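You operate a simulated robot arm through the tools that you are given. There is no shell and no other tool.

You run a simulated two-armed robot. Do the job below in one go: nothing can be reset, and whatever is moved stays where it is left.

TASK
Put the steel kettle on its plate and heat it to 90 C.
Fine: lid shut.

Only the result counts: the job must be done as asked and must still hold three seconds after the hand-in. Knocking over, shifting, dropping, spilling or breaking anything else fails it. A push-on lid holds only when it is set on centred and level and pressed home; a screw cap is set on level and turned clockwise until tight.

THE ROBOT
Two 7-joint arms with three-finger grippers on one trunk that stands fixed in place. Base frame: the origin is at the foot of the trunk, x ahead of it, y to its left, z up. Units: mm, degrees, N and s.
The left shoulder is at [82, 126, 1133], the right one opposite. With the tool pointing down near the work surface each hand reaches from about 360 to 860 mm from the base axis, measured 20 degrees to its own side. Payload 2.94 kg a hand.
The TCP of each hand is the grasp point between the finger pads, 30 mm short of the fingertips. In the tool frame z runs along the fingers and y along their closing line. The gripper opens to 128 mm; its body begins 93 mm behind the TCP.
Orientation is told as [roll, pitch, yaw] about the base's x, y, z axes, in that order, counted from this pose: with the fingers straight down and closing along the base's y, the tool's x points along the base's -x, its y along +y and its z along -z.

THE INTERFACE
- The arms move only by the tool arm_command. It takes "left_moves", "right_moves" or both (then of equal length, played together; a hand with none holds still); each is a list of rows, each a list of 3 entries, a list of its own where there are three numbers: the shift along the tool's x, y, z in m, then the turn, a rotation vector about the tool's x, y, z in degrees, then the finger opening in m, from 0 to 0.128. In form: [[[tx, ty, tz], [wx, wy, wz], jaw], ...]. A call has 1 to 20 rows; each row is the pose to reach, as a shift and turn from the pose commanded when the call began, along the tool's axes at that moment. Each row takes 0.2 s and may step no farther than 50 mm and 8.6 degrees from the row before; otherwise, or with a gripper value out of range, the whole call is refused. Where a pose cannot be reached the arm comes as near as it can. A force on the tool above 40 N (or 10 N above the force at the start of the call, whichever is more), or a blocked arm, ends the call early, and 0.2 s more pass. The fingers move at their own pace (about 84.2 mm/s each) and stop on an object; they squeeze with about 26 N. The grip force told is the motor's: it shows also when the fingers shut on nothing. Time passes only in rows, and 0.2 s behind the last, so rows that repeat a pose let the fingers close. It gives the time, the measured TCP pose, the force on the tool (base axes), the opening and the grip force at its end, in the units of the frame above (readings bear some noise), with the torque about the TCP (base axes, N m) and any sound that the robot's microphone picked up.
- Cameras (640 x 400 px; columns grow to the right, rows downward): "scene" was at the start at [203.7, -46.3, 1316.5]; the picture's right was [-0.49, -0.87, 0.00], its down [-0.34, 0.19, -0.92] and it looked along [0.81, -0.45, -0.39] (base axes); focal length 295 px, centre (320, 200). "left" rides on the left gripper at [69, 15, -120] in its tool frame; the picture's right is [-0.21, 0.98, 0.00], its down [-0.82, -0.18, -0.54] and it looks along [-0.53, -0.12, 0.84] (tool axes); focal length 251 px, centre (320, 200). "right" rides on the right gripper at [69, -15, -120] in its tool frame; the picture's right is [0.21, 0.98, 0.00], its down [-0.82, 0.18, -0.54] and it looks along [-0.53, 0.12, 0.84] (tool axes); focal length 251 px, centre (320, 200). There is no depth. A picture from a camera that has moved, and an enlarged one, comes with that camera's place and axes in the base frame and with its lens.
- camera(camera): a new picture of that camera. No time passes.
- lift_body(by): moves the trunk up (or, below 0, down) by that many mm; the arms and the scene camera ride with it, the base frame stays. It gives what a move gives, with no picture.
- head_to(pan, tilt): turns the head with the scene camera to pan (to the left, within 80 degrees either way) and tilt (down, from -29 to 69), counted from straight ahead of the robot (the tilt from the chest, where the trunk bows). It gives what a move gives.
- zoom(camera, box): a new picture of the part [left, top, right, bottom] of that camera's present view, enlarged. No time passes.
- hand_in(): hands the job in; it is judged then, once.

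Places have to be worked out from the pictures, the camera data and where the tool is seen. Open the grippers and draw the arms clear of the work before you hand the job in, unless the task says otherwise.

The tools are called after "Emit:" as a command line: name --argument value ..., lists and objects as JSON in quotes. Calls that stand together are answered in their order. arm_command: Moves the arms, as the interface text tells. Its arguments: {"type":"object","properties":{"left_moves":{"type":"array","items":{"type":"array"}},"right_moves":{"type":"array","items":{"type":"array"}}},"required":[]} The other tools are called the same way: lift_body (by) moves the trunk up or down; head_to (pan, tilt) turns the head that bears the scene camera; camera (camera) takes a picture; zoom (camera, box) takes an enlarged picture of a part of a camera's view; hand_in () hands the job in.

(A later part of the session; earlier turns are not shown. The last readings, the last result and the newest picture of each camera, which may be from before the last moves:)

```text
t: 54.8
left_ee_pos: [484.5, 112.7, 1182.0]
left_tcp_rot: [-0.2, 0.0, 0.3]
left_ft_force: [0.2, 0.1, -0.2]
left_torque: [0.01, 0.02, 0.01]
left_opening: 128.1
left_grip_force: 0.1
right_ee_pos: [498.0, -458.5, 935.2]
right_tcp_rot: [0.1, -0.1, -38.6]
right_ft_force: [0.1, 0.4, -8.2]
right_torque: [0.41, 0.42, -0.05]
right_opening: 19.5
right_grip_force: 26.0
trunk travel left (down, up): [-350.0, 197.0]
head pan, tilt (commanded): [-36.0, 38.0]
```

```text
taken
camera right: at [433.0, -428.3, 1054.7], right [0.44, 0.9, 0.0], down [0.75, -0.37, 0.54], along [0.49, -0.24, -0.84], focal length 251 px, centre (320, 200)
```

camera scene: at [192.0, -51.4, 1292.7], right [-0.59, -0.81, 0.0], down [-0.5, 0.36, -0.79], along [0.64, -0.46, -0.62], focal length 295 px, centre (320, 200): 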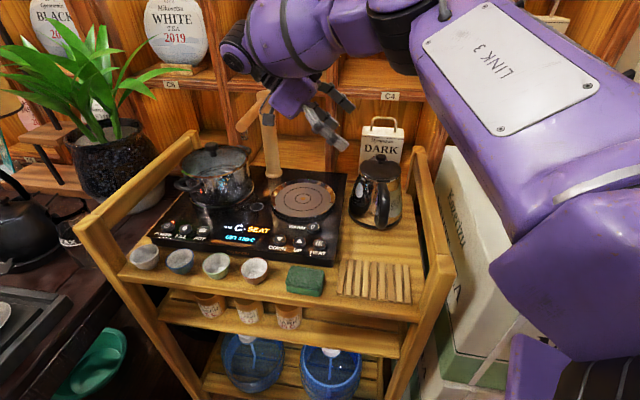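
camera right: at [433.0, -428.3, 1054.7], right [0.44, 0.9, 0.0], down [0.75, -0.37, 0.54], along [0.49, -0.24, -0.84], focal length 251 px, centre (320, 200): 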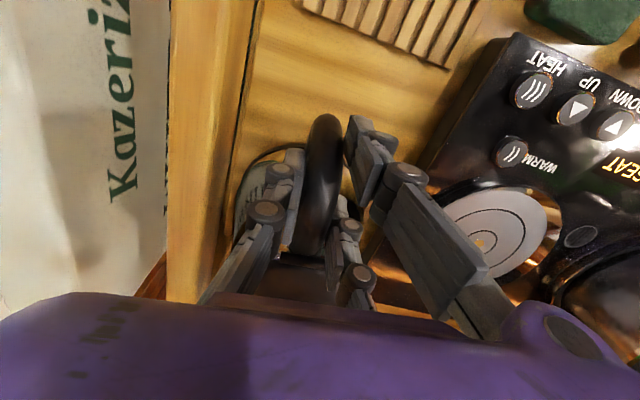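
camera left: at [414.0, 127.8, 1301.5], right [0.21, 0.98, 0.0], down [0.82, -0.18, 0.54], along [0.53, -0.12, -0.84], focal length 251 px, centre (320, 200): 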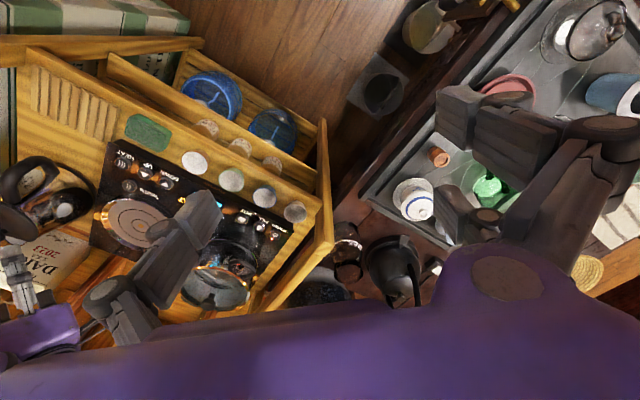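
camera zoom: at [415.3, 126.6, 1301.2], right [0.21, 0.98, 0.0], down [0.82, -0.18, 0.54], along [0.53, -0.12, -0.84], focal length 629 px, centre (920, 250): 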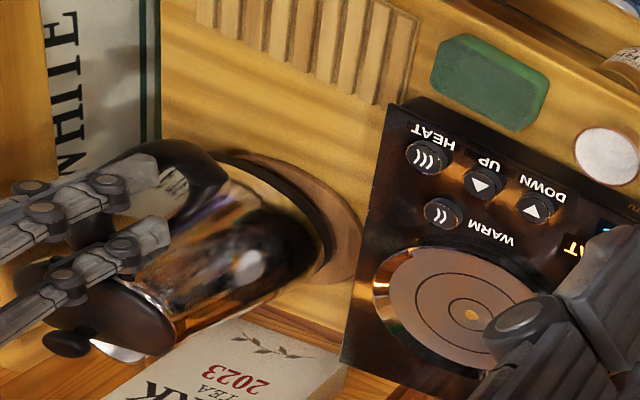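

The pinch torque saturates near 0.59 N·m while the kettle (about 10 N) needs about 0.8, so it would droop; a deeper pinch with the inner fingertip resting against the body wall should stop the tilt. I lower it back flat and open slightly.

Emit:
arm_command --right_moves '[[[0, 0, 0.004], [0, 0, 0], 0.0], [[0, 0, 0.008], [0, 0, 0], 0.0], [[0, 0, 0.012], [0, 0, 0], 0.0], [[0, 0, 0.015], [0, 0, 0], 0.0], [[0, 0, 0.016], [0, 0, 0], 0.0], [[0, 0, 0.016], [0, 0, 0], 0.03], [[0, 0, 0.016], [0, 0, 0], 0.036], [[0, 0, 0.016], [0, 0, 0], 0.036]]'

Emit:
camera --camera "right"

Emit:
zoom --camera "left" --box '[0, 100, 160, 260]'

Emit:
zoom --camera "scene" --box '[320, 100, 480, 260]'

```text
t: 56.6
left_ee_pos: [485.3, 113.3, 1181.6]
left_tcp_rot: [-0.2, 0.0, 0.1]
left_ft_force: [-0.6, 0.2, 0.6]
left_torque: [-0.02, 0.01, 0.03]
left_opening: 128.2
left_grip_force: 0.0
right_ee_pos: [494.6, -458.6, 920.0]
right_tcp_rot: [0.0, -0.2, -38.6]
right_ft_force: [0.6, -0.6, 0.8]
right_torque: [-0.01, 0.01, 0.02]
right_opening: 35.7
right_grip_force: 0.0
trunk travel left (down, up): [-350.0, 197.0]
head pan, tilt (commanded): [-36.0, 38.0]
```

```text
taken
camera right: at [432.4, -427.4, 1039.1], right [0.44, 0.9, 0.0], down [0.75, -0.37, 0.54], along [0.49, -0.24, -0.84], focal length 251 px, centre (320, 200)
```

right: 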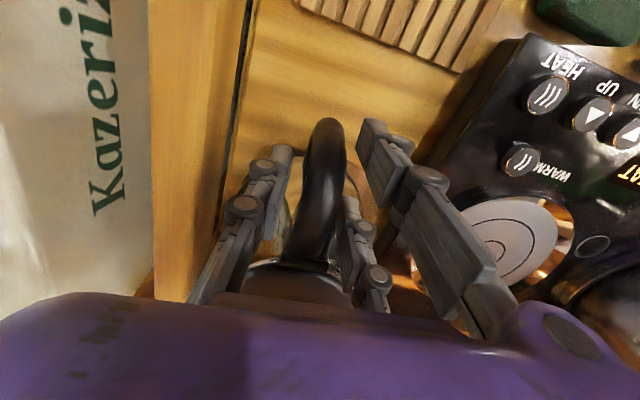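

```text
2.50 times, centred on (80, 180) of left
camera zoom: at [414.8, 127.1, 1301.3], right [0.21, 0.98, 0.0], down [0.82, -0.18, 0.54], along [0.53, -0.12, -0.84], focal length 629 px, centre (920, 250)
```

zoom: 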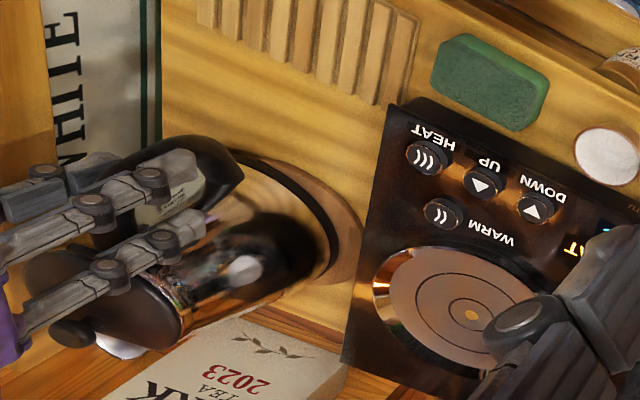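

```text
2.50 times, centred on (400, 180) of scene
camera zoom: at [192.7, -52.1, 1292.5], right [-0.59, -0.81, 0.0], down [-0.5, 0.36, -0.79], along [0.64, -0.46, -0.62], focal length 737 px, centre (120, 250)
```

zoom: 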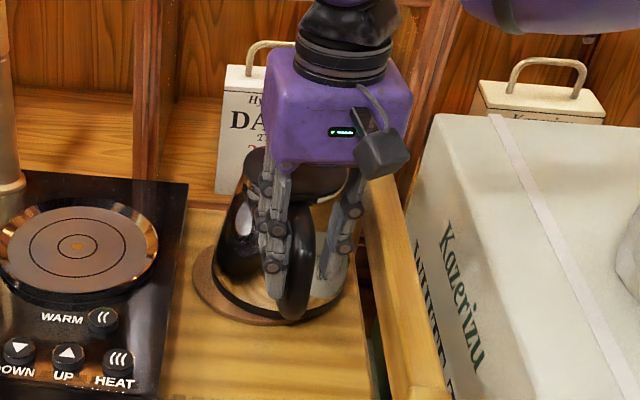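

The kettle is flat again. I go 13 mm deeper and then edge inward in small steps, watching for wall contact force.

Emit:
arm_command --right_moves '[[[0, 0, 0.006], [0, 0, 0], 0.036], [[0, 0, 0.013], [0, 0, 0], 0.036], [[-0.001, 0, 0.013], [0, 0, 0], 0.036], [[-0.002, 0, 0.013], [0, 0, 0], 0.036], [[-0.003, 0, 0.013], [0, 0, 0], 0.036]]'

```text
t: 57.8
left_ee_pos: [484.1, 114.2, 1182.8]
left_tcp_rot: [-0.1, 0.0, 0.1]
left_ft_force: [0.7, -0.3, 0.3]
left_torque: [0.02, 0.02, -0.02]
left_opening: 127.9
left_grip_force: 0.0
right_ee_pos: [498.2, -460.0, 907.7]
right_tcp_rot: [0.0, 0.0, -38.5]
right_ft_force: [-2.1, 2.9, 0.2]
right_torque: [0.1, 0.07, 0.09]
right_opening: 36.4
right_grip_force: 0.4
trunk travel left (down, up): [-350.0, 197.0]
head pan, tilt (commanded): [-36.0, 38.0]
```

Wall contact is felt (about 3.5 N). I back off 2 mm and close on the handle.

Emit:
arm_command --right_moves '[[[0.001, 0, 0], [0, 0, 0], 0.036], [[0.002, 0, 0], [0, 0, 0], 0.03], [[0.002, 0, 0], [0, 0, 0], 0.02], [[0.002, 0, 0], [0, 0, 0], 0.0], [[0.002, 0, 0], [0, 0, 0], 0.0], [[0.002, 0, 0], [0, 0, 0], 0.0]]'

Emit:
arm_command --right_moves '[[[0, 0, -0.001], [0, 0, 0], 0.0], [[0, 0, -0.002], [0, 0, 0], 0.0], [[0, 0, -0.003], [0, 0, 0], 0.0], [[0, 0, -0.004], [0, 0, 0], 0.0], [[0, 0, -0.005], [0, 0, 0], 0.0], [[0, 0, -0.006], [0, 0, 0], 0.0], [[0, 0, -0.006], [0, 0, 0], 0.0]]'

Emit:
zoom --camera "left" --box '[0, 100, 160, 260]'

Emit:
zoom --camera "scene" --box '[320, 100, 480, 260]'

```text
t: 59.2
left_ee_pos: [484.7, 113.4, 1181.5]
left_tcp_rot: [-0.1, 0.0, 0.1]
left_ft_force: [0.1, 0.3, 0.0]
left_torque: [0.01, -0.03, 0.0]
left_opening: 127.8
left_grip_force: 0.1
right_ee_pos: [497.4, -458.4, 907.4]
right_tcp_rot: [0.0, 0.0, -38.5]
right_ft_force: [-1.1, 1.1, 0.8]
right_torque: [0.47, -0.21, 0.02]
right_opening: 19.9
right_grip_force: 26.0
trunk travel left (down, up): [-350.0, 197.0]
head pan, tilt (commanded): [-36.0, 38.0]
```

```text
t: 60.8
left_ee_pos: [486.0, 112.8, 1181.9]
left_tcp_rot: [-0.1, 0.0, 0.1]
left_ft_force: [-0.6, -0.7, 0.3]
left_torque: [0.01, -0.01, -0.01]
left_opening: 128.1
left_grip_force: 0.1
right_ee_pos: [498.2, -460.9, 911.4]
right_tcp_rot: [0.0, -0.1, -38.5]
right_ft_force: [0.3, 0.0, -7.9]
right_torque: [0.45, 0.44, -0.02]
right_opening: 19.6
right_grip_force: 25.9
trunk travel left (down, up): [-350.0, 197.0]
head pan, tilt (commanded): [-36.0, 38.0]
```

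```text
2.50 times, centred on (80, 180) of left
camera zoom: at [415.3, 126.6, 1301.2], right [0.21, 0.98, 0.0], down [0.82, -0.18, 0.54], along [0.53, -0.12, -0.84], focal length 629 px, centre (920, 250)
```

zoom: 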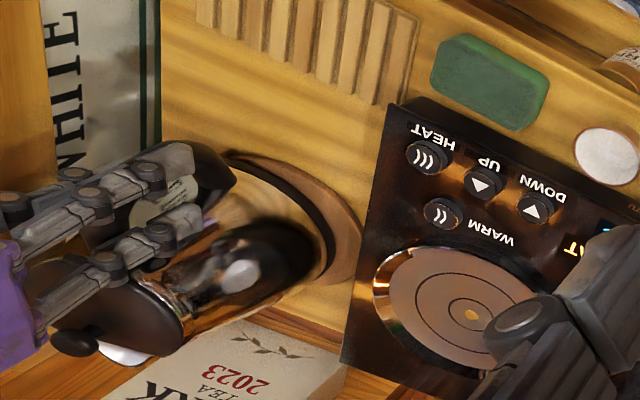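

```text
2.50 times, centred on (400, 180) of scene
camera zoom: at [193.3, -52.6, 1292.4], right [-0.59, -0.81, 0.0], down [-0.5, 0.36, -0.79], along [0.64, -0.46, -0.62], focal length 737 px, centre (120, 250)
```

zoom: 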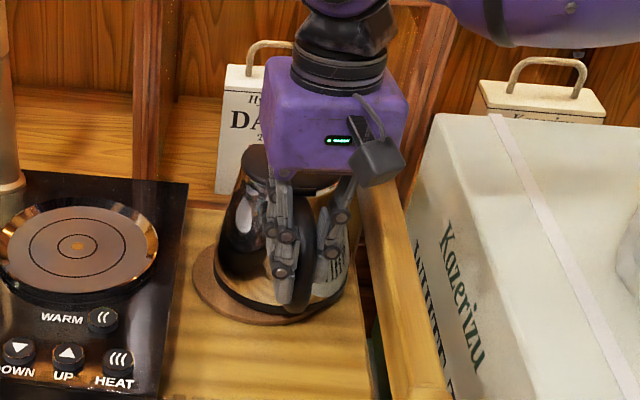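

Load 7.9 N and 0.63 N·m so far. I lift 8 mm more to see whether the wall contact takes up the tilting moment.

Emit:
arm_command --right_moves '[[[-0.001, 0, -0.002], [0, 0, 0], 0.0], [[-0.002, 0, -0.004], [0, 0, 0], 0.0], [[-0.003, 0, -0.006], [0, 0, 0], 0.0], [[-0.004, 0, -0.008], [0, 0, 0], 0.0], [[-0.004, 0, -0.008], [0, 0, 0], 0.0]]'

Emit:
zoom --camera "left" --box '[0, 100, 160, 260]'

Emit:
zoom --camera "scene" --box '[320, 100, 480, 260]'

```text
t: 62.0
left_ee_pos: [486.3, 113.2, 1182.5]
left_tcp_rot: [-0.1, 0.1, 0.1]
left_ft_force: [-0.3, 0.4, 0.5]
left_torque: [0.0, 0.03, 0.02]
left_opening: 128.0
left_grip_force: 0.0
right_ee_pos: [500.3, -462.9, 920.5]
right_tcp_rot: [0.1, -0.1, -38.4]
right_ft_force: [-0.3, -0.1, -8.1]
right_torque: [0.33, 0.39, -0.03]
right_opening: 19.7
right_grip_force: 26.0
trunk travel left (down, up): [-350.0, 197.0]
head pan, tilt (commanded): [-36.0, 38.0]
```

```text
2.50 times, centred on (80, 180) of left
camera zoom: at [415.3, 126.7, 1301.2], right [0.21, 0.98, 0.0], down [0.82, -0.18, 0.54], along [0.53, -0.12, -0.84], focal length 629 px, centre (920, 250)
```

zoom: 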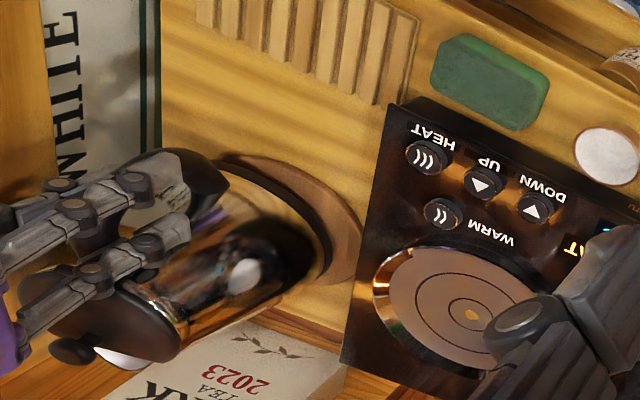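

```text
2.50 times, centred on (400, 180) of scene
camera zoom: at [193.2, -52.5, 1292.4], right [-0.59, -0.81, 0.0], down [-0.5, 0.36, -0.79], along [0.64, -0.46, -0.62], focal length 737 px, centre (120, 250)
```

zoom: 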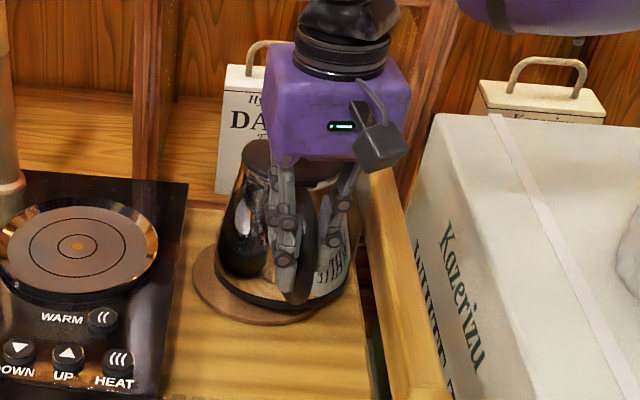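

The moment is not rising yet. I continue lifting straight up another 10 mm, slowly, and compare.

Emit:
arm_command --right_moves '[[[0, 0, -0.002], [0, 0, 0], 0.0], [[0, 0, -0.004], [0, 0, 0], 0.0], [[0, 0, -0.006], [0, 0, 0], 0.0], [[0, 0, -0.008], [0, 0, 0], 0.0], [[0, 0, -0.01], [0, 0, 0], 0.0], [[0, 0, -0.01], [0, 0, 0], 0.0]]'

Emit:
zoom --camera "left" --box '[0, 100, 160, 260]'

Emit:
zoom --camera "scene" --box '[320, 100, 480, 260]'

Emit:
camera --camera "right"

```text
t: 63.4
left_ee_pos: [485.7, 112.5, 1181.3]
left_tcp_rot: [-0.2, 0.0, 0.0]
left_ft_force: [-0.1, 0.3, 0.3]
left_torque: [-0.05, 0.01, 0.01]
left_opening: 127.9
left_grip_force: 0.0
right_ee_pos: [500.0, -462.9, 930.1]
right_tcp_rot: [0.0, -0.1, -38.4]
right_ft_force: [0.4, -0.4, -7.9]
right_torque: [0.25, 0.34, -0.02]
right_opening: 19.8
right_grip_force: 25.7
trunk travel left (down, up): [-350.0, 197.0]
head pan, tilt (commanded): [-36.0, 38.0]
```

```text
2.50 times, centred on (80, 180) of left
camera zoom: at [415.2, 126.6, 1301.2], right [0.21, 0.98, 0.0], down [0.82, -0.18, 0.54], along [0.53, -0.12, -0.84], focal length 629 px, centre (920, 250)
```

zoom: 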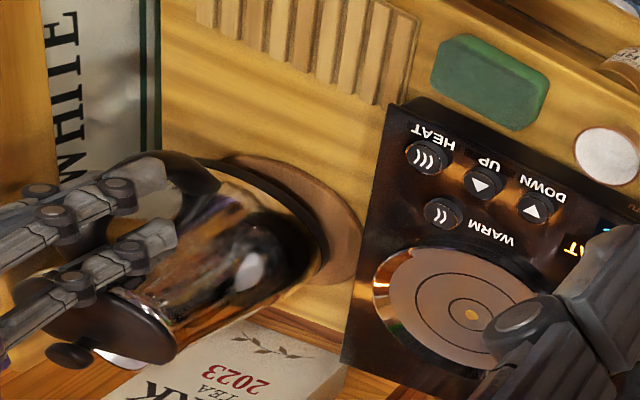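

```text
2.50 times, centred on (400, 180) of scene
camera zoom: at [193.2, -52.6, 1292.4], right [-0.59, -0.81, 0.0], down [-0.5, 0.36, -0.79], along [0.64, -0.46, -0.62], focal length 737 px, centre (120, 250)
```

zoom: 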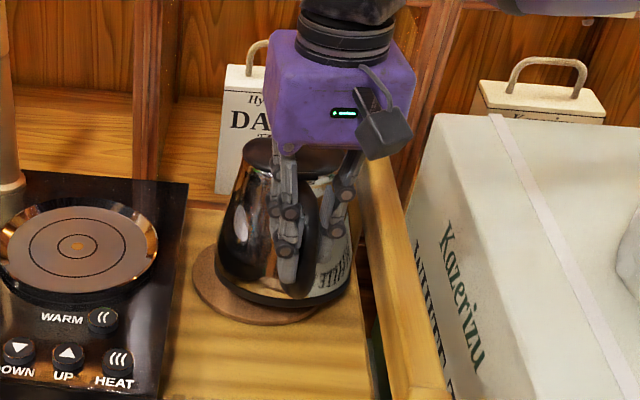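

```text
taken
camera right: at [436.7, -431.4, 1050.4], right [0.44, 0.9, 0.0], down [0.75, -0.37, 0.54], along [0.49, -0.24, -0.84], focal length 251 px, centre (320, 200)
```

right: 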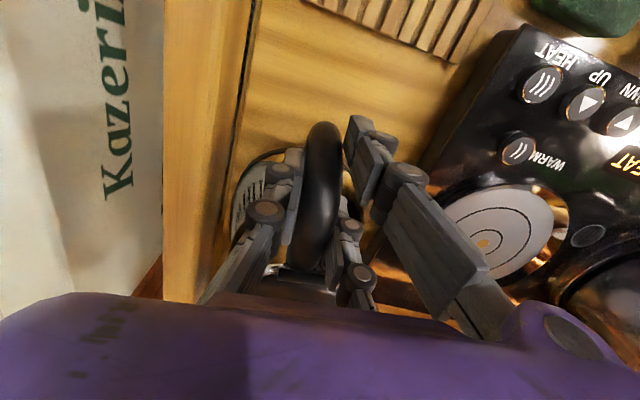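

The pinch torque alone cannot hold it level. I will use both hands on the handle: the right one on the top bridge, the left one on the vertical bar from the front. First I lower the kettle flat again, keeping the right grip.

Emit:
arm_command --right_moves '[[[0, 0, 0.005], [0, 0, 0], 0.0], [[0, 0, 0.01], [0, 0, 0], 0.0], [[0.001, 0, 0.014], [0, 0, 0], 0.0], [[0.002, 0, 0.018], [0, 0, 0], 0.0], [[0.003, 0, 0.021], [0, 0, 0], 0.0], [[0.004, 0, 0.024], [0, 0, 0], 0.0], [[0.004, 0, 0.024], [0, 0, 0], 0.0]]'

Emit:
zoom --camera "left" --box '[0, 100, 160, 260]'

Emit:
zoom --camera "scene" --box '[320, 100, 480, 260]'

```text
t: 65.0
left_ee_pos: [483.4, 113.9, 1182.2]
left_tcp_rot: [-0.1, -0.2, 0.1]
left_ft_force: [0.4, -0.3, 0.6]
left_torque: [0.03, 0.01, -0.01]
left_opening: 127.9
left_grip_force: 0.1
right_ee_pos: [496.8, -459.7, 907.9]
right_tcp_rot: [0.1, -0.3, -38.5]
right_ft_force: [-4.8, -2.5, 14.7]
right_torque: [0.02, -0.5, -0.21]
right_opening: 20.0
right_grip_force: 26.0
trunk travel left (down, up): [-350.0, 197.0]
head pan, tilt (commanded): [-36.0, 38.0]
```

```text
2.50 times, centred on (80, 180) of left
camera zoom: at [412.9, 127.9, 1301.9], right [0.21, 0.98, 0.0], down [0.82, -0.18, 0.54], along [0.53, -0.12, -0.84], focal length 629 px, centre (920, 250)
```

zoom: 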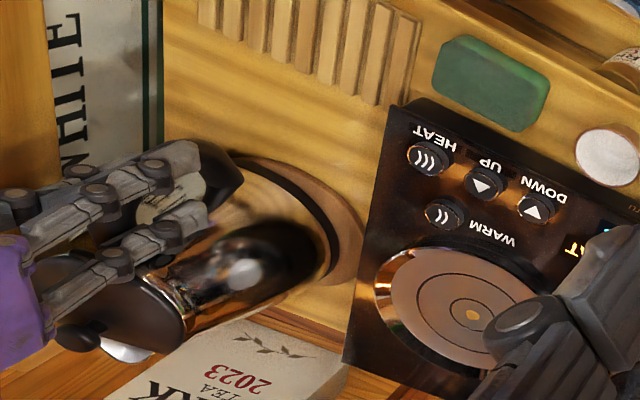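

```text
2.50 times, centred on (400, 180) of scene
camera zoom: at [190.9, -51.3, 1292.9], right [-0.59, -0.81, 0.0], down [-0.5, 0.36, -0.79], along [0.64, -0.46, -0.61], focal length 737 px, centre (120, 250)
```

zoom: 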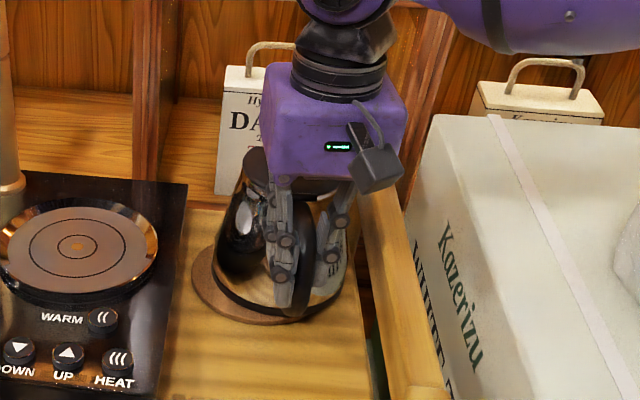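

The hand presses down a bit, so I relieve 1.5 mm, then zoom in to locate the vertical bar of the handle for the left hand.

Emit:
arm_command --right_moves '[[[0, 0, -0.001], [0, 0, 0], 0.0], [[0, 0, -0.0018], [0, 0, 0], 0.0]]'

Emit:
zoom --camera "right" --box '[240, 80, 420, 300]'

Emit:
zoom --camera "scene" --box '[360, 150, 430, 240]'

```text
t: 65.6
left_ee_pos: [484.3, 113.5, 1180.8]
left_tcp_rot: [-0.1, -0.1, 0.0]
left_ft_force: [-0.3, 0.2, 1.2]
left_torque: [0.02, 0.03, 0.01]
left_opening: 127.7
left_grip_force: 0.1
right_ee_pos: [496.4, -460.3, 908.8]
right_tcp_rot: [0.1, -0.2, -38.4]
right_ft_force: [0.8, -3.0, 5.4]
right_torque: [0.17, -0.52, -0.2]
right_opening: 19.9
right_grip_force: 25.1
trunk travel left (down, up): [-350.0, 197.0]
head pan, tilt (commanded): [-36.0, 38.0]
```

```text
1.82 times, centred on (330, 190) of right
camera zoom: at [433.4, -428.7, 1027.8], right [0.44, 0.9, 0.0], down [0.75, -0.37, 0.54], along [0.49, -0.24, -0.84], focal length 457 px, centre (302, 218)
```

zoom: 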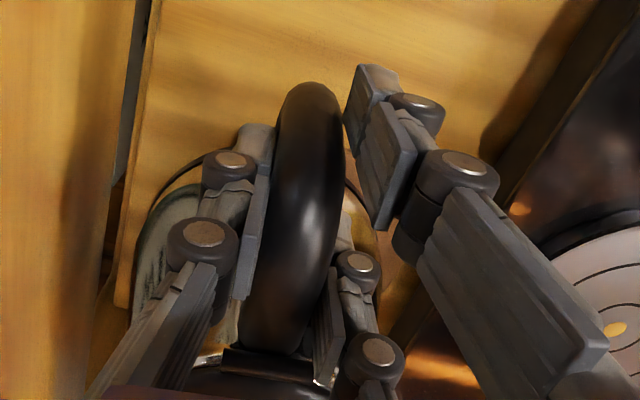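

```text
4.44 times, centred on (395, 195) of scene
camera zoom: at [192.2, -51.8, 1292.6], right [-0.59, -0.81, 0.0], down [-0.5, 0.36, -0.79], along [0.64, -0.46, -0.62], focal length 1311 px, centre (-13, 222)
```

zoom: 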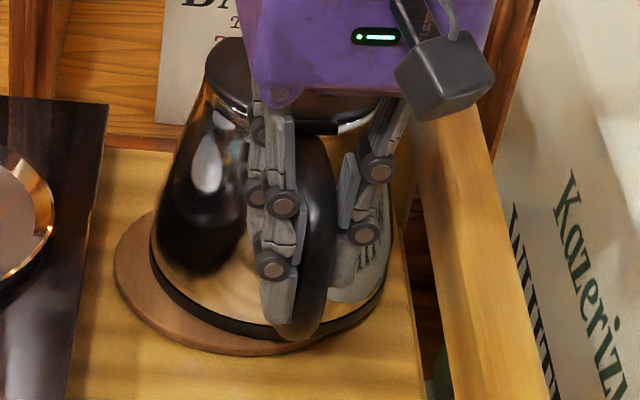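

The zoom shows the handle is turned about 6 degrees against the hand, so only thumb and inner finger grip it. I open, turn the hand +6 degrees, shift 2 mm, and look again.

Emit:
arm_command --right_moves '[[[0, 0, 0], [0, 0, 0], 0.03], [[0, 0, 0], [0, 0, 0], 0.04], [[0, -0.001, 0], [0, 0, -3], 0.04], [[0, -0.002, 0], [0, 0, -6], 0.04], [[0, -0.002, 0], [0, 0, -6], 0.04]]'

Emit:
zoom --camera "right" --box '[240, 80, 420, 300]'

Emit:
zoom --camera "scene" --box '[340, 130, 440, 250]'

```text
t: 66.8
left_ee_pos: [484.1, 113.0, 1181.2]
left_tcp_rot: [-0.1, 0.0, 0.1]
left_ft_force: [0.3, 0.7, -0.5]
left_torque: [-0.04, 0.03, 0.02]
left_opening: 127.8
left_grip_force: 0.1
right_ee_pos: [495.5, -460.8, 908.0]
right_tcp_rot: [0.0, -0.1, -32.5]
right_ft_force: [1.1, -0.1, -0.1]
right_torque: [-0.01, 0.0, 0.01]
right_opening: 40.1
right_grip_force: 0.1
trunk travel left (down, up): [-350.0, 197.0]
head pan, tilt (commanded): [-36.0, 38.0]
```

```text
1.82 times, centred on (330, 190) of right
camera zoom: at [429.2, -437.3, 1028.1], right [0.34, 0.94, 0.0], down [0.79, -0.29, 0.54], along [0.51, -0.19, -0.84], focal length 457 px, centre (302, 218)
```

zoom: 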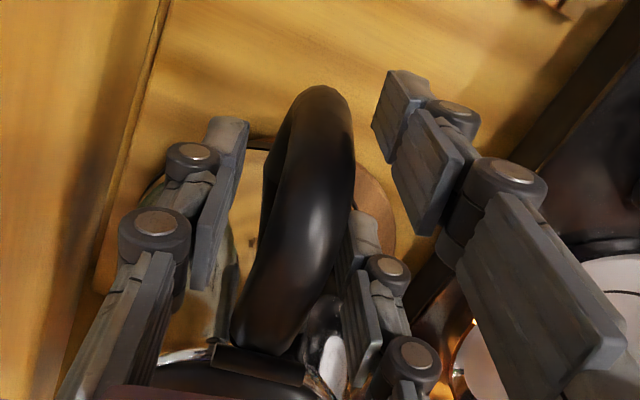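

```text
3.33 times, centred on (390, 190) of scene
camera zoom: at [192.7, -52.0, 1292.5], right [-0.59, -0.81, 0.0], down [-0.5, 0.36, -0.79], along [0.64, -0.46, -0.62], focal length 983 px, centre (87, 233)
```

zoom: 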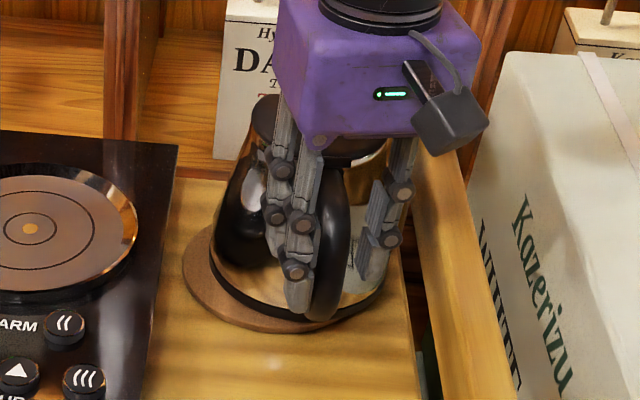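

Nearly aligned; 2 degrees more. I then close and do the lift test again.

Emit:
arm_command --right_moves '[[[0, -0.001, 0], [0, 0, -2], 0.04], [[0, -0.001, 0], [0, 0, -2], 0.032], [[0, -0.001, 0], [0, 0, -2], 0.024], [[0, -0.001, 0], [0, 0, -2], 0.012], [[0, -0.001, 0], [0, 0, -2], 0.0], [[0, -0.001, 0], [0, 0, -2], 0.0]]'

Emit:
zoom --camera "right" --box '[240, 80, 420, 300]'

```text
t: 68.2
left_ee_pos: [484.4, 111.9, 1181.5]
left_tcp_rot: [0.0, 0.0, 0.1]
left_ft_force: [-0.2, -1.2, -0.9]
left_torque: [-0.01, -0.01, 0.01]
left_opening: 127.9
left_grip_force: 0.1
right_ee_pos: [495.2, -462.7, 909.0]
right_tcp_rot: [0.0, -0.1, -30.5]
right_ft_force: [-0.9, -2.6, 0.7]
right_torque: [0.27, 0.07, -0.18]
right_opening: 19.0
right_grip_force: 26.3
trunk travel left (down, up): [-350.0, 197.0]
head pan, tilt (commanded): [-36.0, 38.0]
```

```text
1.82 times, centred on (330, 190) of right
camera zoom: at [427.3, -440.3, 1027.8], right [0.31, 0.95, 0.0], down [0.8, -0.26, 0.54], along [0.52, -0.17, -0.84], focal length 457 px, centre (302, 218)
```

zoom: 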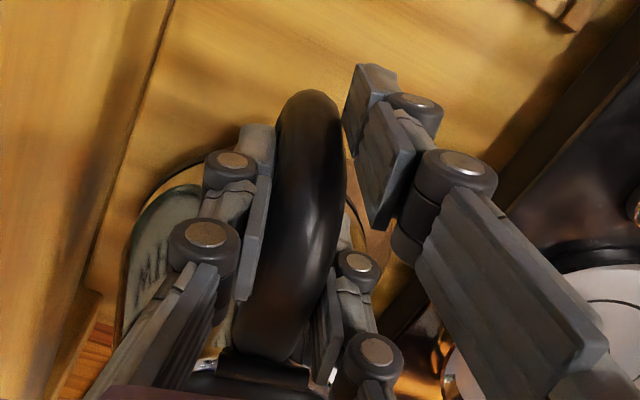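

All three pads seem to bear on the handle now. I repeat the slow lift by 10 mm.

Emit:
arm_command --right_moves '[[[0, 0, -0.002], [0, 0, 0], 0.0], [[0, 0, -0.004], [0, 0, 0], 0.0], [[0, 0, -0.006], [0, 0, 0], 0.0], [[0, 0, -0.008], [0, 0, 0], 0.0], [[0, 0, -0.01], [0, 0, 0], 0.0], [[0, 0, -0.01], [0, 0, 0], 0.0]]'

Emit:
zoom --camera "left" --box '[0, 100, 160, 260]'

Emit:
zoom --camera "scene" --box '[340, 130, 440, 250]'

```text
t: 69.6
left_ee_pos: [484.2, 112.8, 1182.1]
left_tcp_rot: [0.0, 0.0, 0.2]
left_ft_force: [0.3, 0.9, 1.1]
left_torque: [0.0, -0.01, 0.0]
left_opening: 128.1
left_grip_force: 0.1
right_ee_pos: [496.4, -462.5, 916.3]
right_tcp_rot: [-0.1, -0.1, -30.5]
right_ft_force: [0.3, -0.4, -7.8]
right_torque: [0.33, 0.43, 0.02]
right_opening: 18.7
right_grip_force: 26.2
trunk travel left (down, up): [-350.0, 197.0]
head pan, tilt (commanded): [-36.0, 38.0]
```

```text
2.50 times, centred on (80, 180) of left
camera zoom: at [415.2, 126.7, 1301.2], right [0.21, 0.98, 0.0], down [0.82, -0.18, 0.54], along [0.53, -0.12, -0.84], focal length 629 px, centre (920, 250)
```

zoom: 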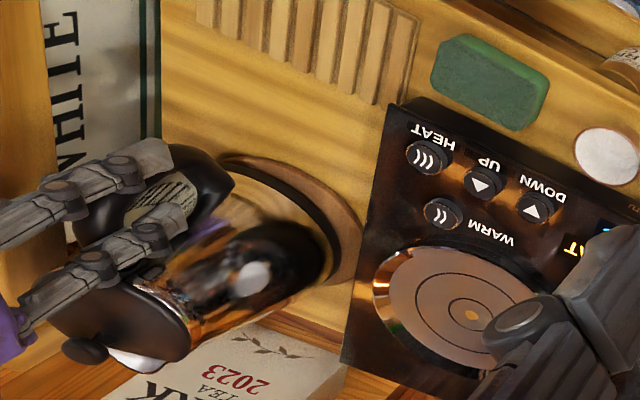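

```text
3.33 times, centred on (390, 190) of scene
camera zoom: at [193.2, -52.5, 1292.4], right [-0.59, -0.81, 0.0], down [-0.5, 0.36, -0.79], along [0.64, -0.46, -0.62], focal length 983 px, centre (87, 233)
```

zoom: 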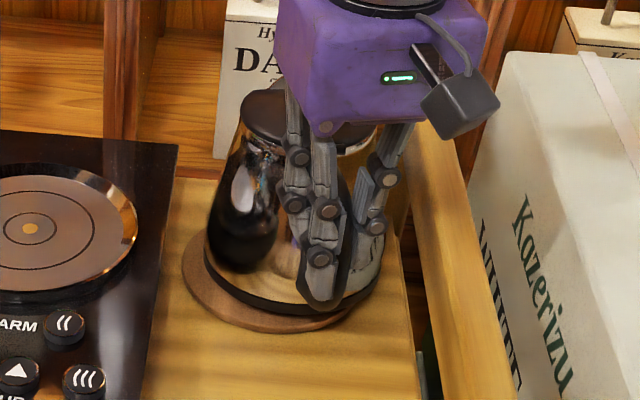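

Still about 0.5 N·m only. Since the kettle weighs only about 10 N, a deep grip round the body (where the taper is less) should carry it level; for that it must stand further from the rail. I set it down flat and release the handle.

Emit:
arm_command --right_moves '[[[0, 0, 0.003], [0, 0, 0], 0.0], [[0, 0, 0.006], [0, 0, 0], 0.0], [[0, 0, 0.0085], [0, 0, 0], 0.0], [[0, 0, 0.0085], [0, 0, 0], 0.02], [[0, 0, 0.0085], [0, 0, 0], 0.04], [[0, 0, 0.0085], [0, 0, 0], 0.05], [[0, 0, -0.03], [0, 0, 0], 0.05], [[0, 0, -0.08], [0, 0, 0], 0.06], [[0, 0, -0.13], [0, 0, 0], 0.1], [[0, 0, -0.18], [0, 0, 0], 0.128], [[0, 0, -0.21], [0, 0, 0], 0.128]]'

Emit:
camera --camera "right"

Emit:
zoom --camera "scene" --box '[320, 110, 480, 240]'

```text
t: 72.0
left_ee_pos: [485.3, 113.3, 1181.4]
left_tcp_rot: [-0.1, 0.1, 0.1]
left_ft_force: [0.9, 0.4, -0.7]
left_torque: [-0.03, 0.01, -0.01]
left_opening: 127.7
left_grip_force: 0.1
right_ee_pos: [493.5, -462.6, 1127.0]
right_tcp_rot: [0.1, 0.0, -30.5]
right_ft_force: [-0.3, 0.8, -0.1]
right_torque: [-0.01, 0.0, 0.02]
right_opening: 128.1
right_grip_force: 0.2
trunk travel left (down, up): [-350.0, 197.0]
head pan, tilt (commanded): [-36.0, 38.0]
```

```text
taken
camera right: at [425.9, -440.4, 1247.2], right [0.31, 0.95, 0.0], down [0.8, -0.26, 0.54], along [0.52, -0.17, -0.84], focal length 251 px, centre (320, 200)
```

right: 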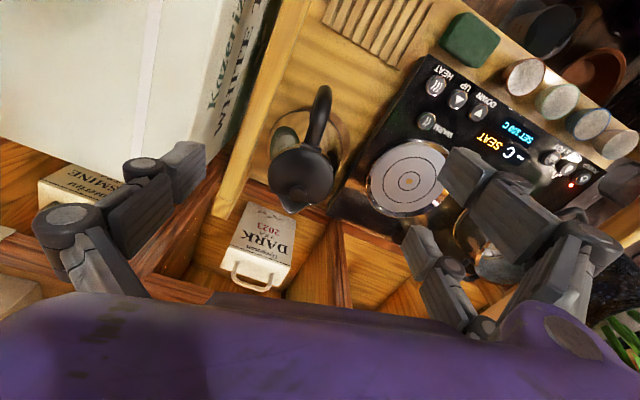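

```text
3.08 times, centred on (400, 175) of scene
camera zoom: at [192.7, -51.7, 1292.5], right [-0.59, -0.81, 0.0], down [-0.5, 0.36, -0.79], along [0.64, -0.46, -0.62], focal length 908 px, centre (74, 277)
```

zoom: 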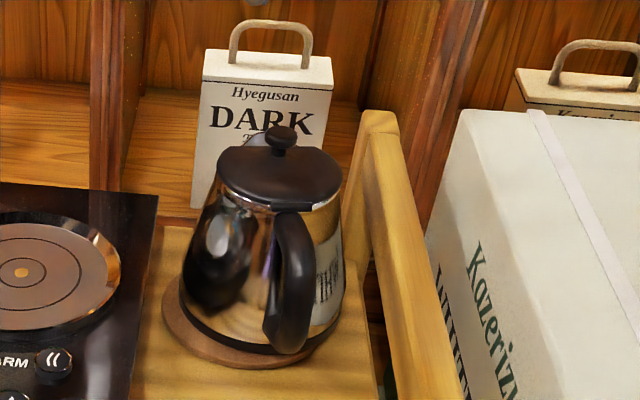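

The coaster has stayed put. I zoom in to determine the kettle's present axis and direction.

Emit:
zoom --camera "right" --box '[240, 70, 400, 230]'

```text
2.50 times, centred on (320, 150) of right
camera zoom: at [425.9, -440.4, 1247.2], right [0.31, 0.95, 0.0], down [0.8, -0.26, 0.54], along [0.52, -0.17, -0.84], focal length 629 px, centre (320, 325)
```

zoom: 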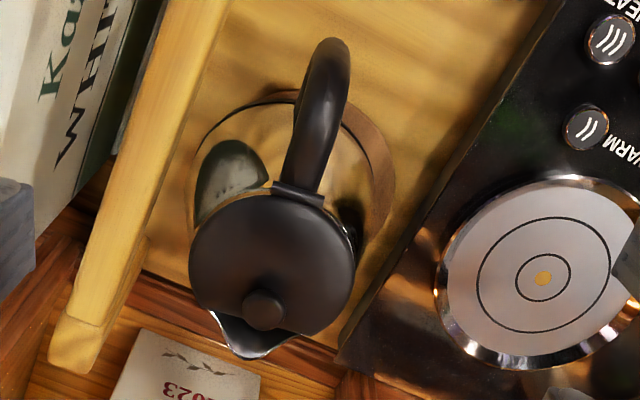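

The kettle axis is now about [576,-514], handle toward azimuth 146. I go over it for a shallow body grip (tips above the rail) with which I will move it left, away from the rail.

Emit:
arm_command --right_moves '[[[-0.045, -0.001, 0], [0, 0, 4], 0.115], [[-0.09, -0.002, 0], [0, 0, 7.5], 0.11], [[-0.097, -0.0026, 0.03], [0, 0, 7.5], 0.108], [[-0.097, -0.0026, 0.075], [0, 0, 7.5], 0.108], [[-0.097, -0.0026, 0.12], [0, 0, 7.5], 0.108], [[-0.097, -0.0026, 0.15], [0, 0, 7.5], 0.108], [[-0.097, -0.0026, 0.15], [0, 0, 7.5], 0.108]]'

Emit:
camera --camera "right"

Emit:
zoom --camera "scene" --box '[320, 90, 480, 240]'

```text
t: 73.6
left_ee_pos: [484.6, 113.8, 1181.9]
left_tcp_rot: [-0.1, 0.1, 0.1]
left_ft_force: [0.2, 0.2, 0.6]
left_torque: [0.02, 0.01, 0.01]
left_opening: 127.8
left_grip_force: 0.0
right_ee_pos: [577.0, -517.1, 978.6]
right_tcp_rot: [0.1, -0.1, -38.0]
right_ft_force: [-0.2, 0.7, 0.2]
right_torque: [-0.02, 0.01, 0.0]
right_opening: 107.7
right_grip_force: 0.1
trunk travel left (down, up): [-350.0, 197.0]
head pan, tilt (commanded): [-36.0, 38.0]
```

```text
taken
camera right: at [512.3, -486.0, 1098.1], right [0.43, 0.9, 0.0], down [0.76, -0.36, 0.54], along [0.49, -0.23, -0.84], focal length 251 px, centre (320, 200)
```

right: 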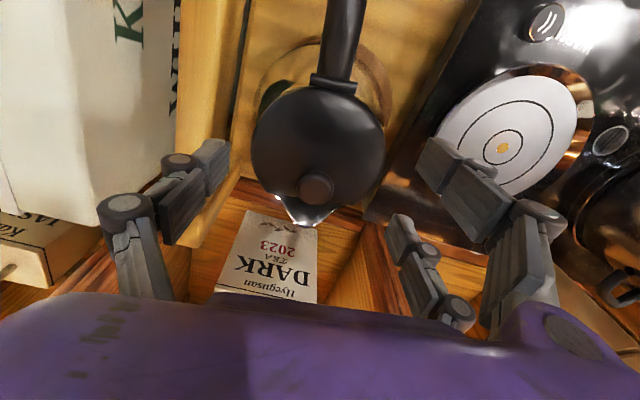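

```text
2.67 times, centred on (400, 165) of scene
camera zoom: at [196.9, -47.6, 1296.4], right [-0.53, -0.85, 0.0], down [-0.49, 0.31, -0.81], along [0.69, -0.43, -0.58], focal length 787 px, centre (107, 293)
```

zoom: 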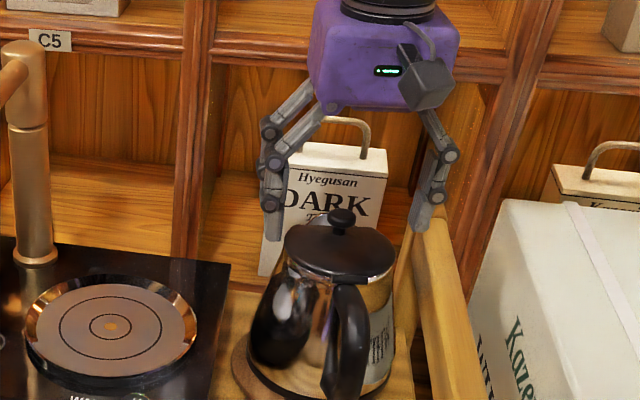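

Well aligned. I lower to TCP z≈945 (tips above the rail top) and close round the neck.

Emit:
arm_command --right_moves '[[[0, 0.002, 0.012], [0, 0, 0], 0.108], [[0, 0.002, 0.024], [0, 0, 0], 0.108], [[0, 0.002, 0.034], [0, 0, 0], 0.108], [[0, 0.002, 0.034], [0, 0, 0], 0.1], [[0, 0.002, 0.034], [0, 0, 0], 0.094], [[0, 0.002, 0.034], [0, 0, 0], 0.088], [[0, 0.002, 0.034], [0, 0, 0], 0.06], [[0, 0.002, 0.034], [0, 0, 0], 0.0]]'

Emit:
zoom --camera "scene" --box '[320, 90, 480, 240]'

Emit:
camera --camera "right"

```text
t: 75.4
left_ee_pos: [484.9, 113.7, 1181.7]
left_tcp_rot: [-0.1, -0.1, 0.2]
left_ft_force: [0.1, -0.1, 0.2]
left_torque: [0.02, -0.02, 0.02]
left_opening: 127.8
left_grip_force: 0.1
right_ee_pos: [579.3, -512.8, 945.3]
right_tcp_rot: [0.1, -0.2, -38.0]
right_ft_force: [-2.2, -2.5, 3.0]
right_torque: [-0.08, 0.14, 0.04]
right_opening: 91.6
right_grip_force: 25.5
trunk travel left (down, up): [-350.0, 197.0]
head pan, tilt (commanded): [-36.0, 38.0]
```

```text
2.67 times, centred on (400, 165) of scene
camera zoom: at [199.4, -44.3, 1297.8], right [-0.49, -0.87, 0.0], down [-0.5, 0.28, -0.82], along [0.72, -0.4, -0.57], focal length 787 px, centre (107, 293)
```

zoom: 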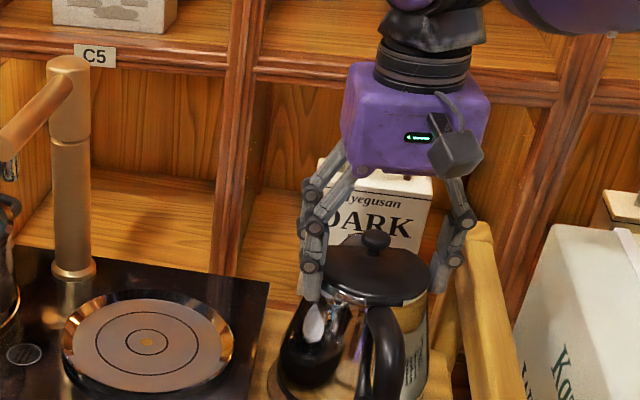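

```text
taken
camera right: at [515.5, -482.3, 1064.9], right [0.43, 0.9, 0.0], down [0.76, -0.36, 0.54], along [0.49, -0.23, -0.84], focal length 251 px, centre (320, 200)
```

right: 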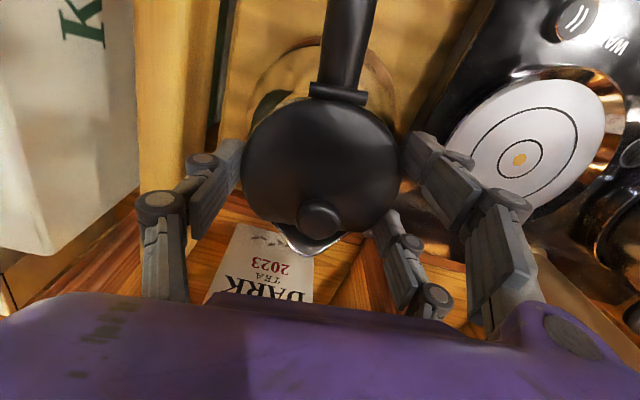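

Gripped at 91.6 mm. I lift a few millimetres to unload the base and see the force.

Emit:
arm_command --right_moves '[[[0, 0, -0.001], [0, 0, 0], 0.0], [[0, 0, -0.002], [0, 0, 0], 0.0], [[0, 0, -0.003], [0, 0, 0], 0.0], [[0, 0, -0.004], [0, 0, 0], 0.0], [[0, 0, -0.004], [0, 0, 0], 0.0]]'

Emit:
zoom --camera "scene" --box '[360, 160, 460, 260]'

```text
t: 76.6
left_ee_pos: [486.1, 112.3, 1181.6]
left_tcp_rot: [-0.1, -0.1, 0.1]
left_ft_force: [0.2, -0.5, 0.6]
left_torque: [0.01, 0.04, -0.03]
left_opening: 128.3
left_grip_force: 0.0
right_ee_pos: [581.5, -512.8, 948.6]
right_tcp_rot: [0.0, -0.1, -38.0]
right_ft_force: [-0.9, -1.2, -10.0]
right_torque: [-0.06, -0.09, 0.02]
right_opening: 91.4
right_grip_force: 26.2
trunk travel left (down, up): [-350.0, 197.0]
head pan, tilt (commanded): [-36.0, 38.0]
```

```text
4.00 times, centred on (410, 210) of scene
camera zoom: at [200.7, -45.2, 1297.8], right [-0.49, -0.87, 0.0], down [-0.49, 0.28, -0.82], along [0.72, -0.4, -0.57], focal length 1180 px, centre (-40, 160)
```

zoom: 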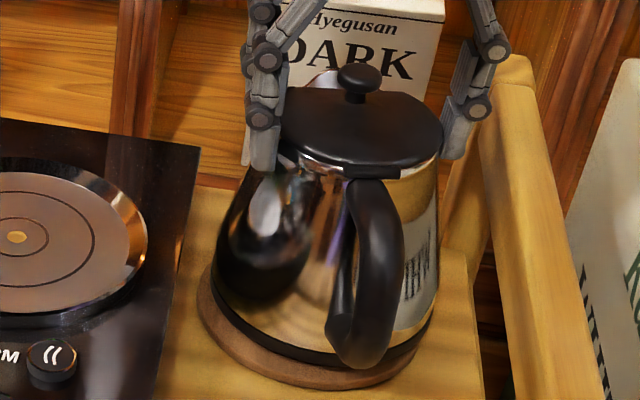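

Fz is 10 N with no change in opening, so this neck grip seems to carry the whole kettle. I lift 6 mm more to confirm it rises with the hand.

Emit:
arm_command --right_moves '[[[0, 0, -0.0015], [0, 0, 0], 0.0], [[0, 0, -0.003], [0, 0, 0], 0.0], [[0, 0, -0.0045], [0, 0, 0], 0.0], [[0, 0, -0.006], [0, 0, 0], 0.0], [[0, 0, -0.006], [0, 0, 0], 0.0], [[0, 0, -0.006], [0, 0, 0], 0.0]]'

Emit:
zoom --camera "scene" --box '[360, 160, 460, 260]'

Emit:
zoom --camera "left" --box '[0, 100, 160, 260]'

```text
t: 78.0
left_ee_pos: [484.9, 113.1, 1182.2]
left_tcp_rot: [-0.1, 0.0, 0.0]
left_ft_force: [0.7, -0.1, 0.5]
left_torque: [0.0, 0.0, 0.0]
left_opening: 127.9
left_grip_force: 0.2
right_ee_pos: [580.0, -514.0, 953.5]
right_tcp_rot: [0.0, -0.1, -37.9]
right_ft_force: [0.2, -0.1, -9.4]
right_torque: [-0.09, -0.12, 0.0]
right_opening: 91.5
right_grip_force: 25.5
trunk travel left (down, up): [-350.0, 197.0]
head pan, tilt (commanded): [-36.0, 38.0]
```

```text
4.00 times, centred on (410, 210) of scene
camera zoom: at [195.6, -51.5, 1295.4], right [-0.57, -0.82, 0.0], down [-0.48, 0.33, -0.81], along [0.67, -0.46, -0.59], focal length 1180 px, centre (-40, 160)
```

zoom: 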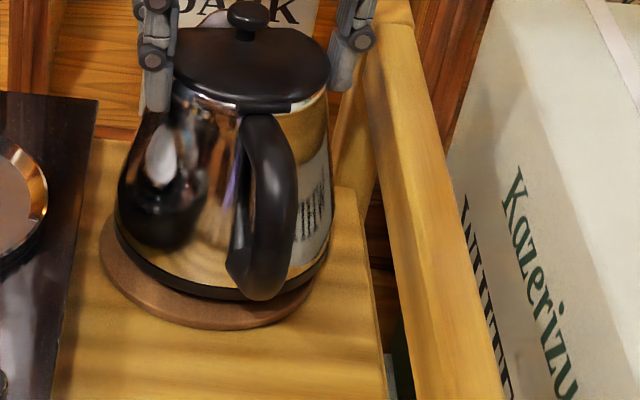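

```text
2.50 times, centred on (80, 180) of left
camera zoom: at [415.4, 126.6, 1301.1], right [0.21, 0.98, 0.0], down [0.82, -0.18, 0.54], along [0.53, -0.12, -0.84], focal length 629 px, centre (920, 250)
```

zoom: 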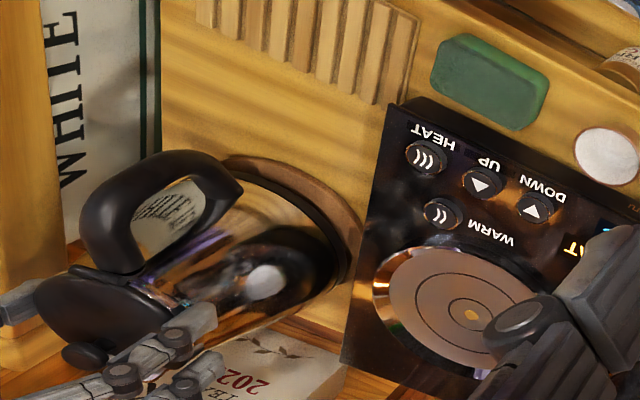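

The kettle hangs level, clear of the coaster, with a steady 9.4 N. I lift it straight up 75 mm at a gentle pace.

Emit:
arm_command --right_moves '[[[0, 0, -0.004], [0, 0, 0], 0.0], [[0, 0, -0.01], [0, 0, 0], 0.0], [[0, 0, -0.018], [0, 0, 0], 0.0], [[0, 0, -0.026], [0, 0, 0], 0.0], [[0, 0, -0.034], [0, 0, 0], 0.0], [[0, 0, -0.042], [0, 0, 0], 0.0], [[0, 0, -0.05], [0, 0, 0], 0.0], [[0, 0, -0.058], [0, 0, 0], 0.0], [[0, 0, -0.066], [0, 0, 0], 0.0], [[0, 0, -0.072], [0, 0, 0], 0.0], [[0, 0, -0.075], [0, 0, 0], 0.0]]'

Emit:
camera --camera "scene"

Emit:
camera --camera "right"

```text
t: 80.4
left_ee_pos: [484.6, 113.2, 1181.8]
left_tcp_rot: [-0.1, 0.1, 0.1]
left_ft_force: [-0.4, -0.1, 0.6]
left_torque: [0.0, -0.02, -0.01]
left_opening: 128.2
left_grip_force: 0.2
right_ee_pos: [579.7, -510.4, 1028.7]
right_tcp_rot: [0.0, -0.1, -38.0]
right_ft_force: [-0.1, -0.9, -9.3]
right_torque: [-0.08, -0.05, -0.01]
right_opening: 90.9
right_grip_force: 25.9
trunk travel left (down, up): [-350.0, 197.0]
head pan, tilt (commanded): [-36.0, 38.0]
```

```text
taken
camera scene: at [190.6, -58.0, 1295.4], right [-0.64, -0.77, 0.0], down [-0.45, 0.38, -0.81], along [0.62, -0.52, -0.59], focal length 295 px, centre (320, 200)
```

scene: 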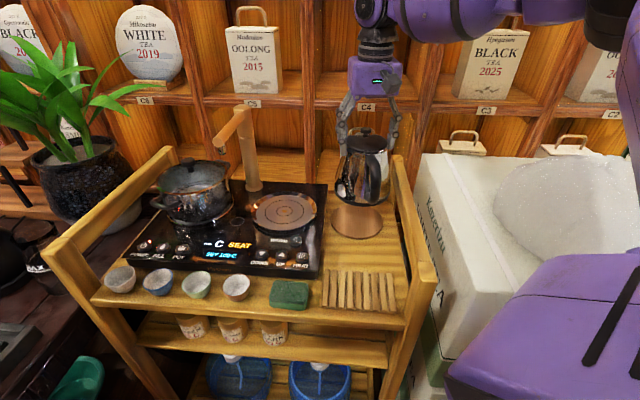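

```text
taken
camera right: at [515.2, -481.1, 1149.4], right [0.43, 0.9, 0.0], down [0.76, -0.36, 0.54], along [0.49, -0.23, -0.84], focal length 251 px, centre (320, 200)
```

right: 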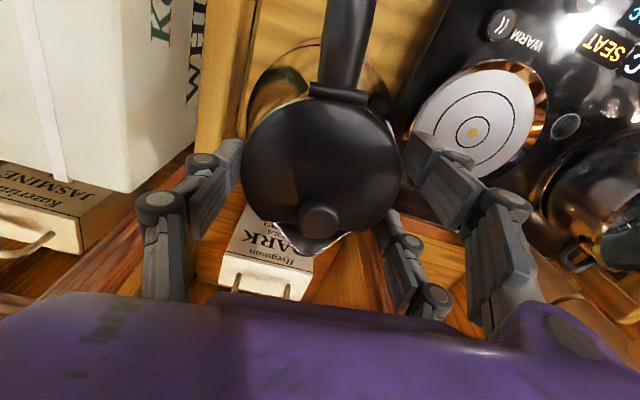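

The kettle is up, level, and the grip holds (9.3 N). I carry it across to above the plate centre, slowly, staying at this height.

Emit:
arm_command --right_moves '[[[0.0005, 0.008, 0], [0, 0, 0], 0.0], [[0.0013, 0.023, 0], [0, 0, 0], 0.0], [[0.0023, 0.042, 0], [0, 0, 0], 0.0], [[0.0034, 0.062, 0], [0, 0, 0], 0.0], [[0.0045, 0.082, 0], [0, 0, 0], 0.0], [[0.0056, 0.102, 0], [0, 0, 0], 0.0], [[0.0067, 0.122, 0], [0, 0, 0], 0.0], [[0.0078, 0.142, 0], [0, 0, 0], 0.0], [[0.0088, 0.161, 0], [0, 0, 0], 0.0], [[0.0096, 0.176, 0], [0, 0, 0], 0.0], [[0.0101, 0.185, 0], [0, 0, 0], 0.0], [[0.0103, 0.189, 0], [0, 0, 0], 0.0]]'

Emit:
camera --camera "scene"

Emit:
camera --camera "right"

Emit:
camera --camera "left"

```text
t: 83.0
left_ee_pos: [485.6, 112.7, 1182.0]
left_tcp_rot: [-0.1, 0.0, 0.0]
left_ft_force: [-0.2, -1.1, 0.0]
left_torque: [0.04, 0.0, 0.02]
left_opening: 128.0
left_grip_force: 0.0
right_ee_pos: [686.8, -358.0, 1028.2]
right_tcp_rot: [0.0, 0.0, -38.0]
right_ft_force: [-0.3, 0.3, -8.8]
right_torque: [-0.08, -0.07, 0.01]
right_opening: 89.5
right_grip_force: 26.2
trunk travel left (down, up): [-350.0, 197.0]
head pan, tilt (commanded): [-36.0, 38.0]
```

```text
taken
camera scene: at [193.7, -52.4, 1292.4], right [-0.59, -0.81, 0.0], down [-0.5, 0.36, -0.79], along [0.64, -0.46, -0.62], focal length 295 px, centre (320, 200)
```

scene: 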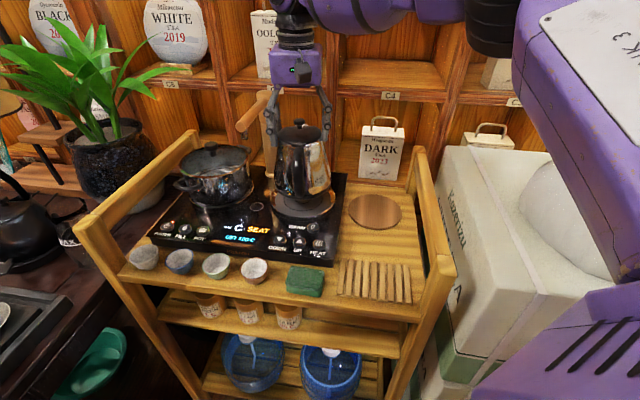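

```text
taken
camera right: at [623.0, -326.3, 1147.8], right [0.43, 0.9, 0.0], down [0.76, -0.36, 0.54], along [0.49, -0.24, -0.84], focal length 251 px, centre (320, 200)
```

right: 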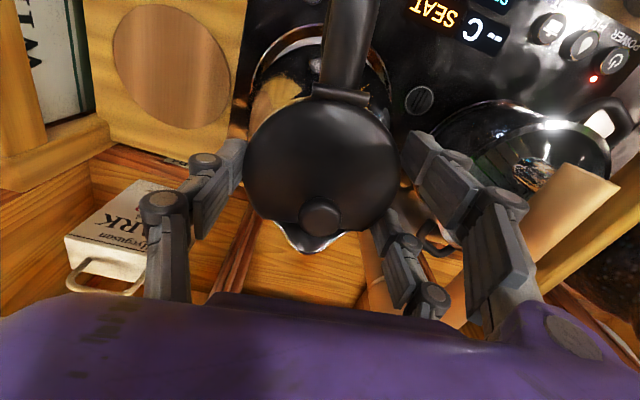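

```text
taken
camera left: at [415.7, 126.8, 1301.0], right [0.21, 0.98, 0.0], down [0.82, -0.18, 0.54], along [0.53, -0.12, -0.84], focal length 251 px, centre (320, 200)
```

left: 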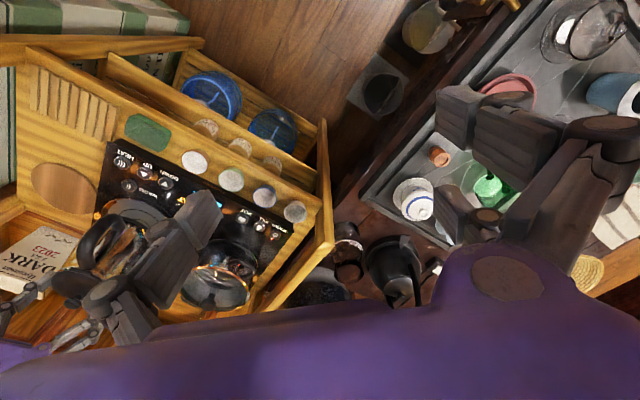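

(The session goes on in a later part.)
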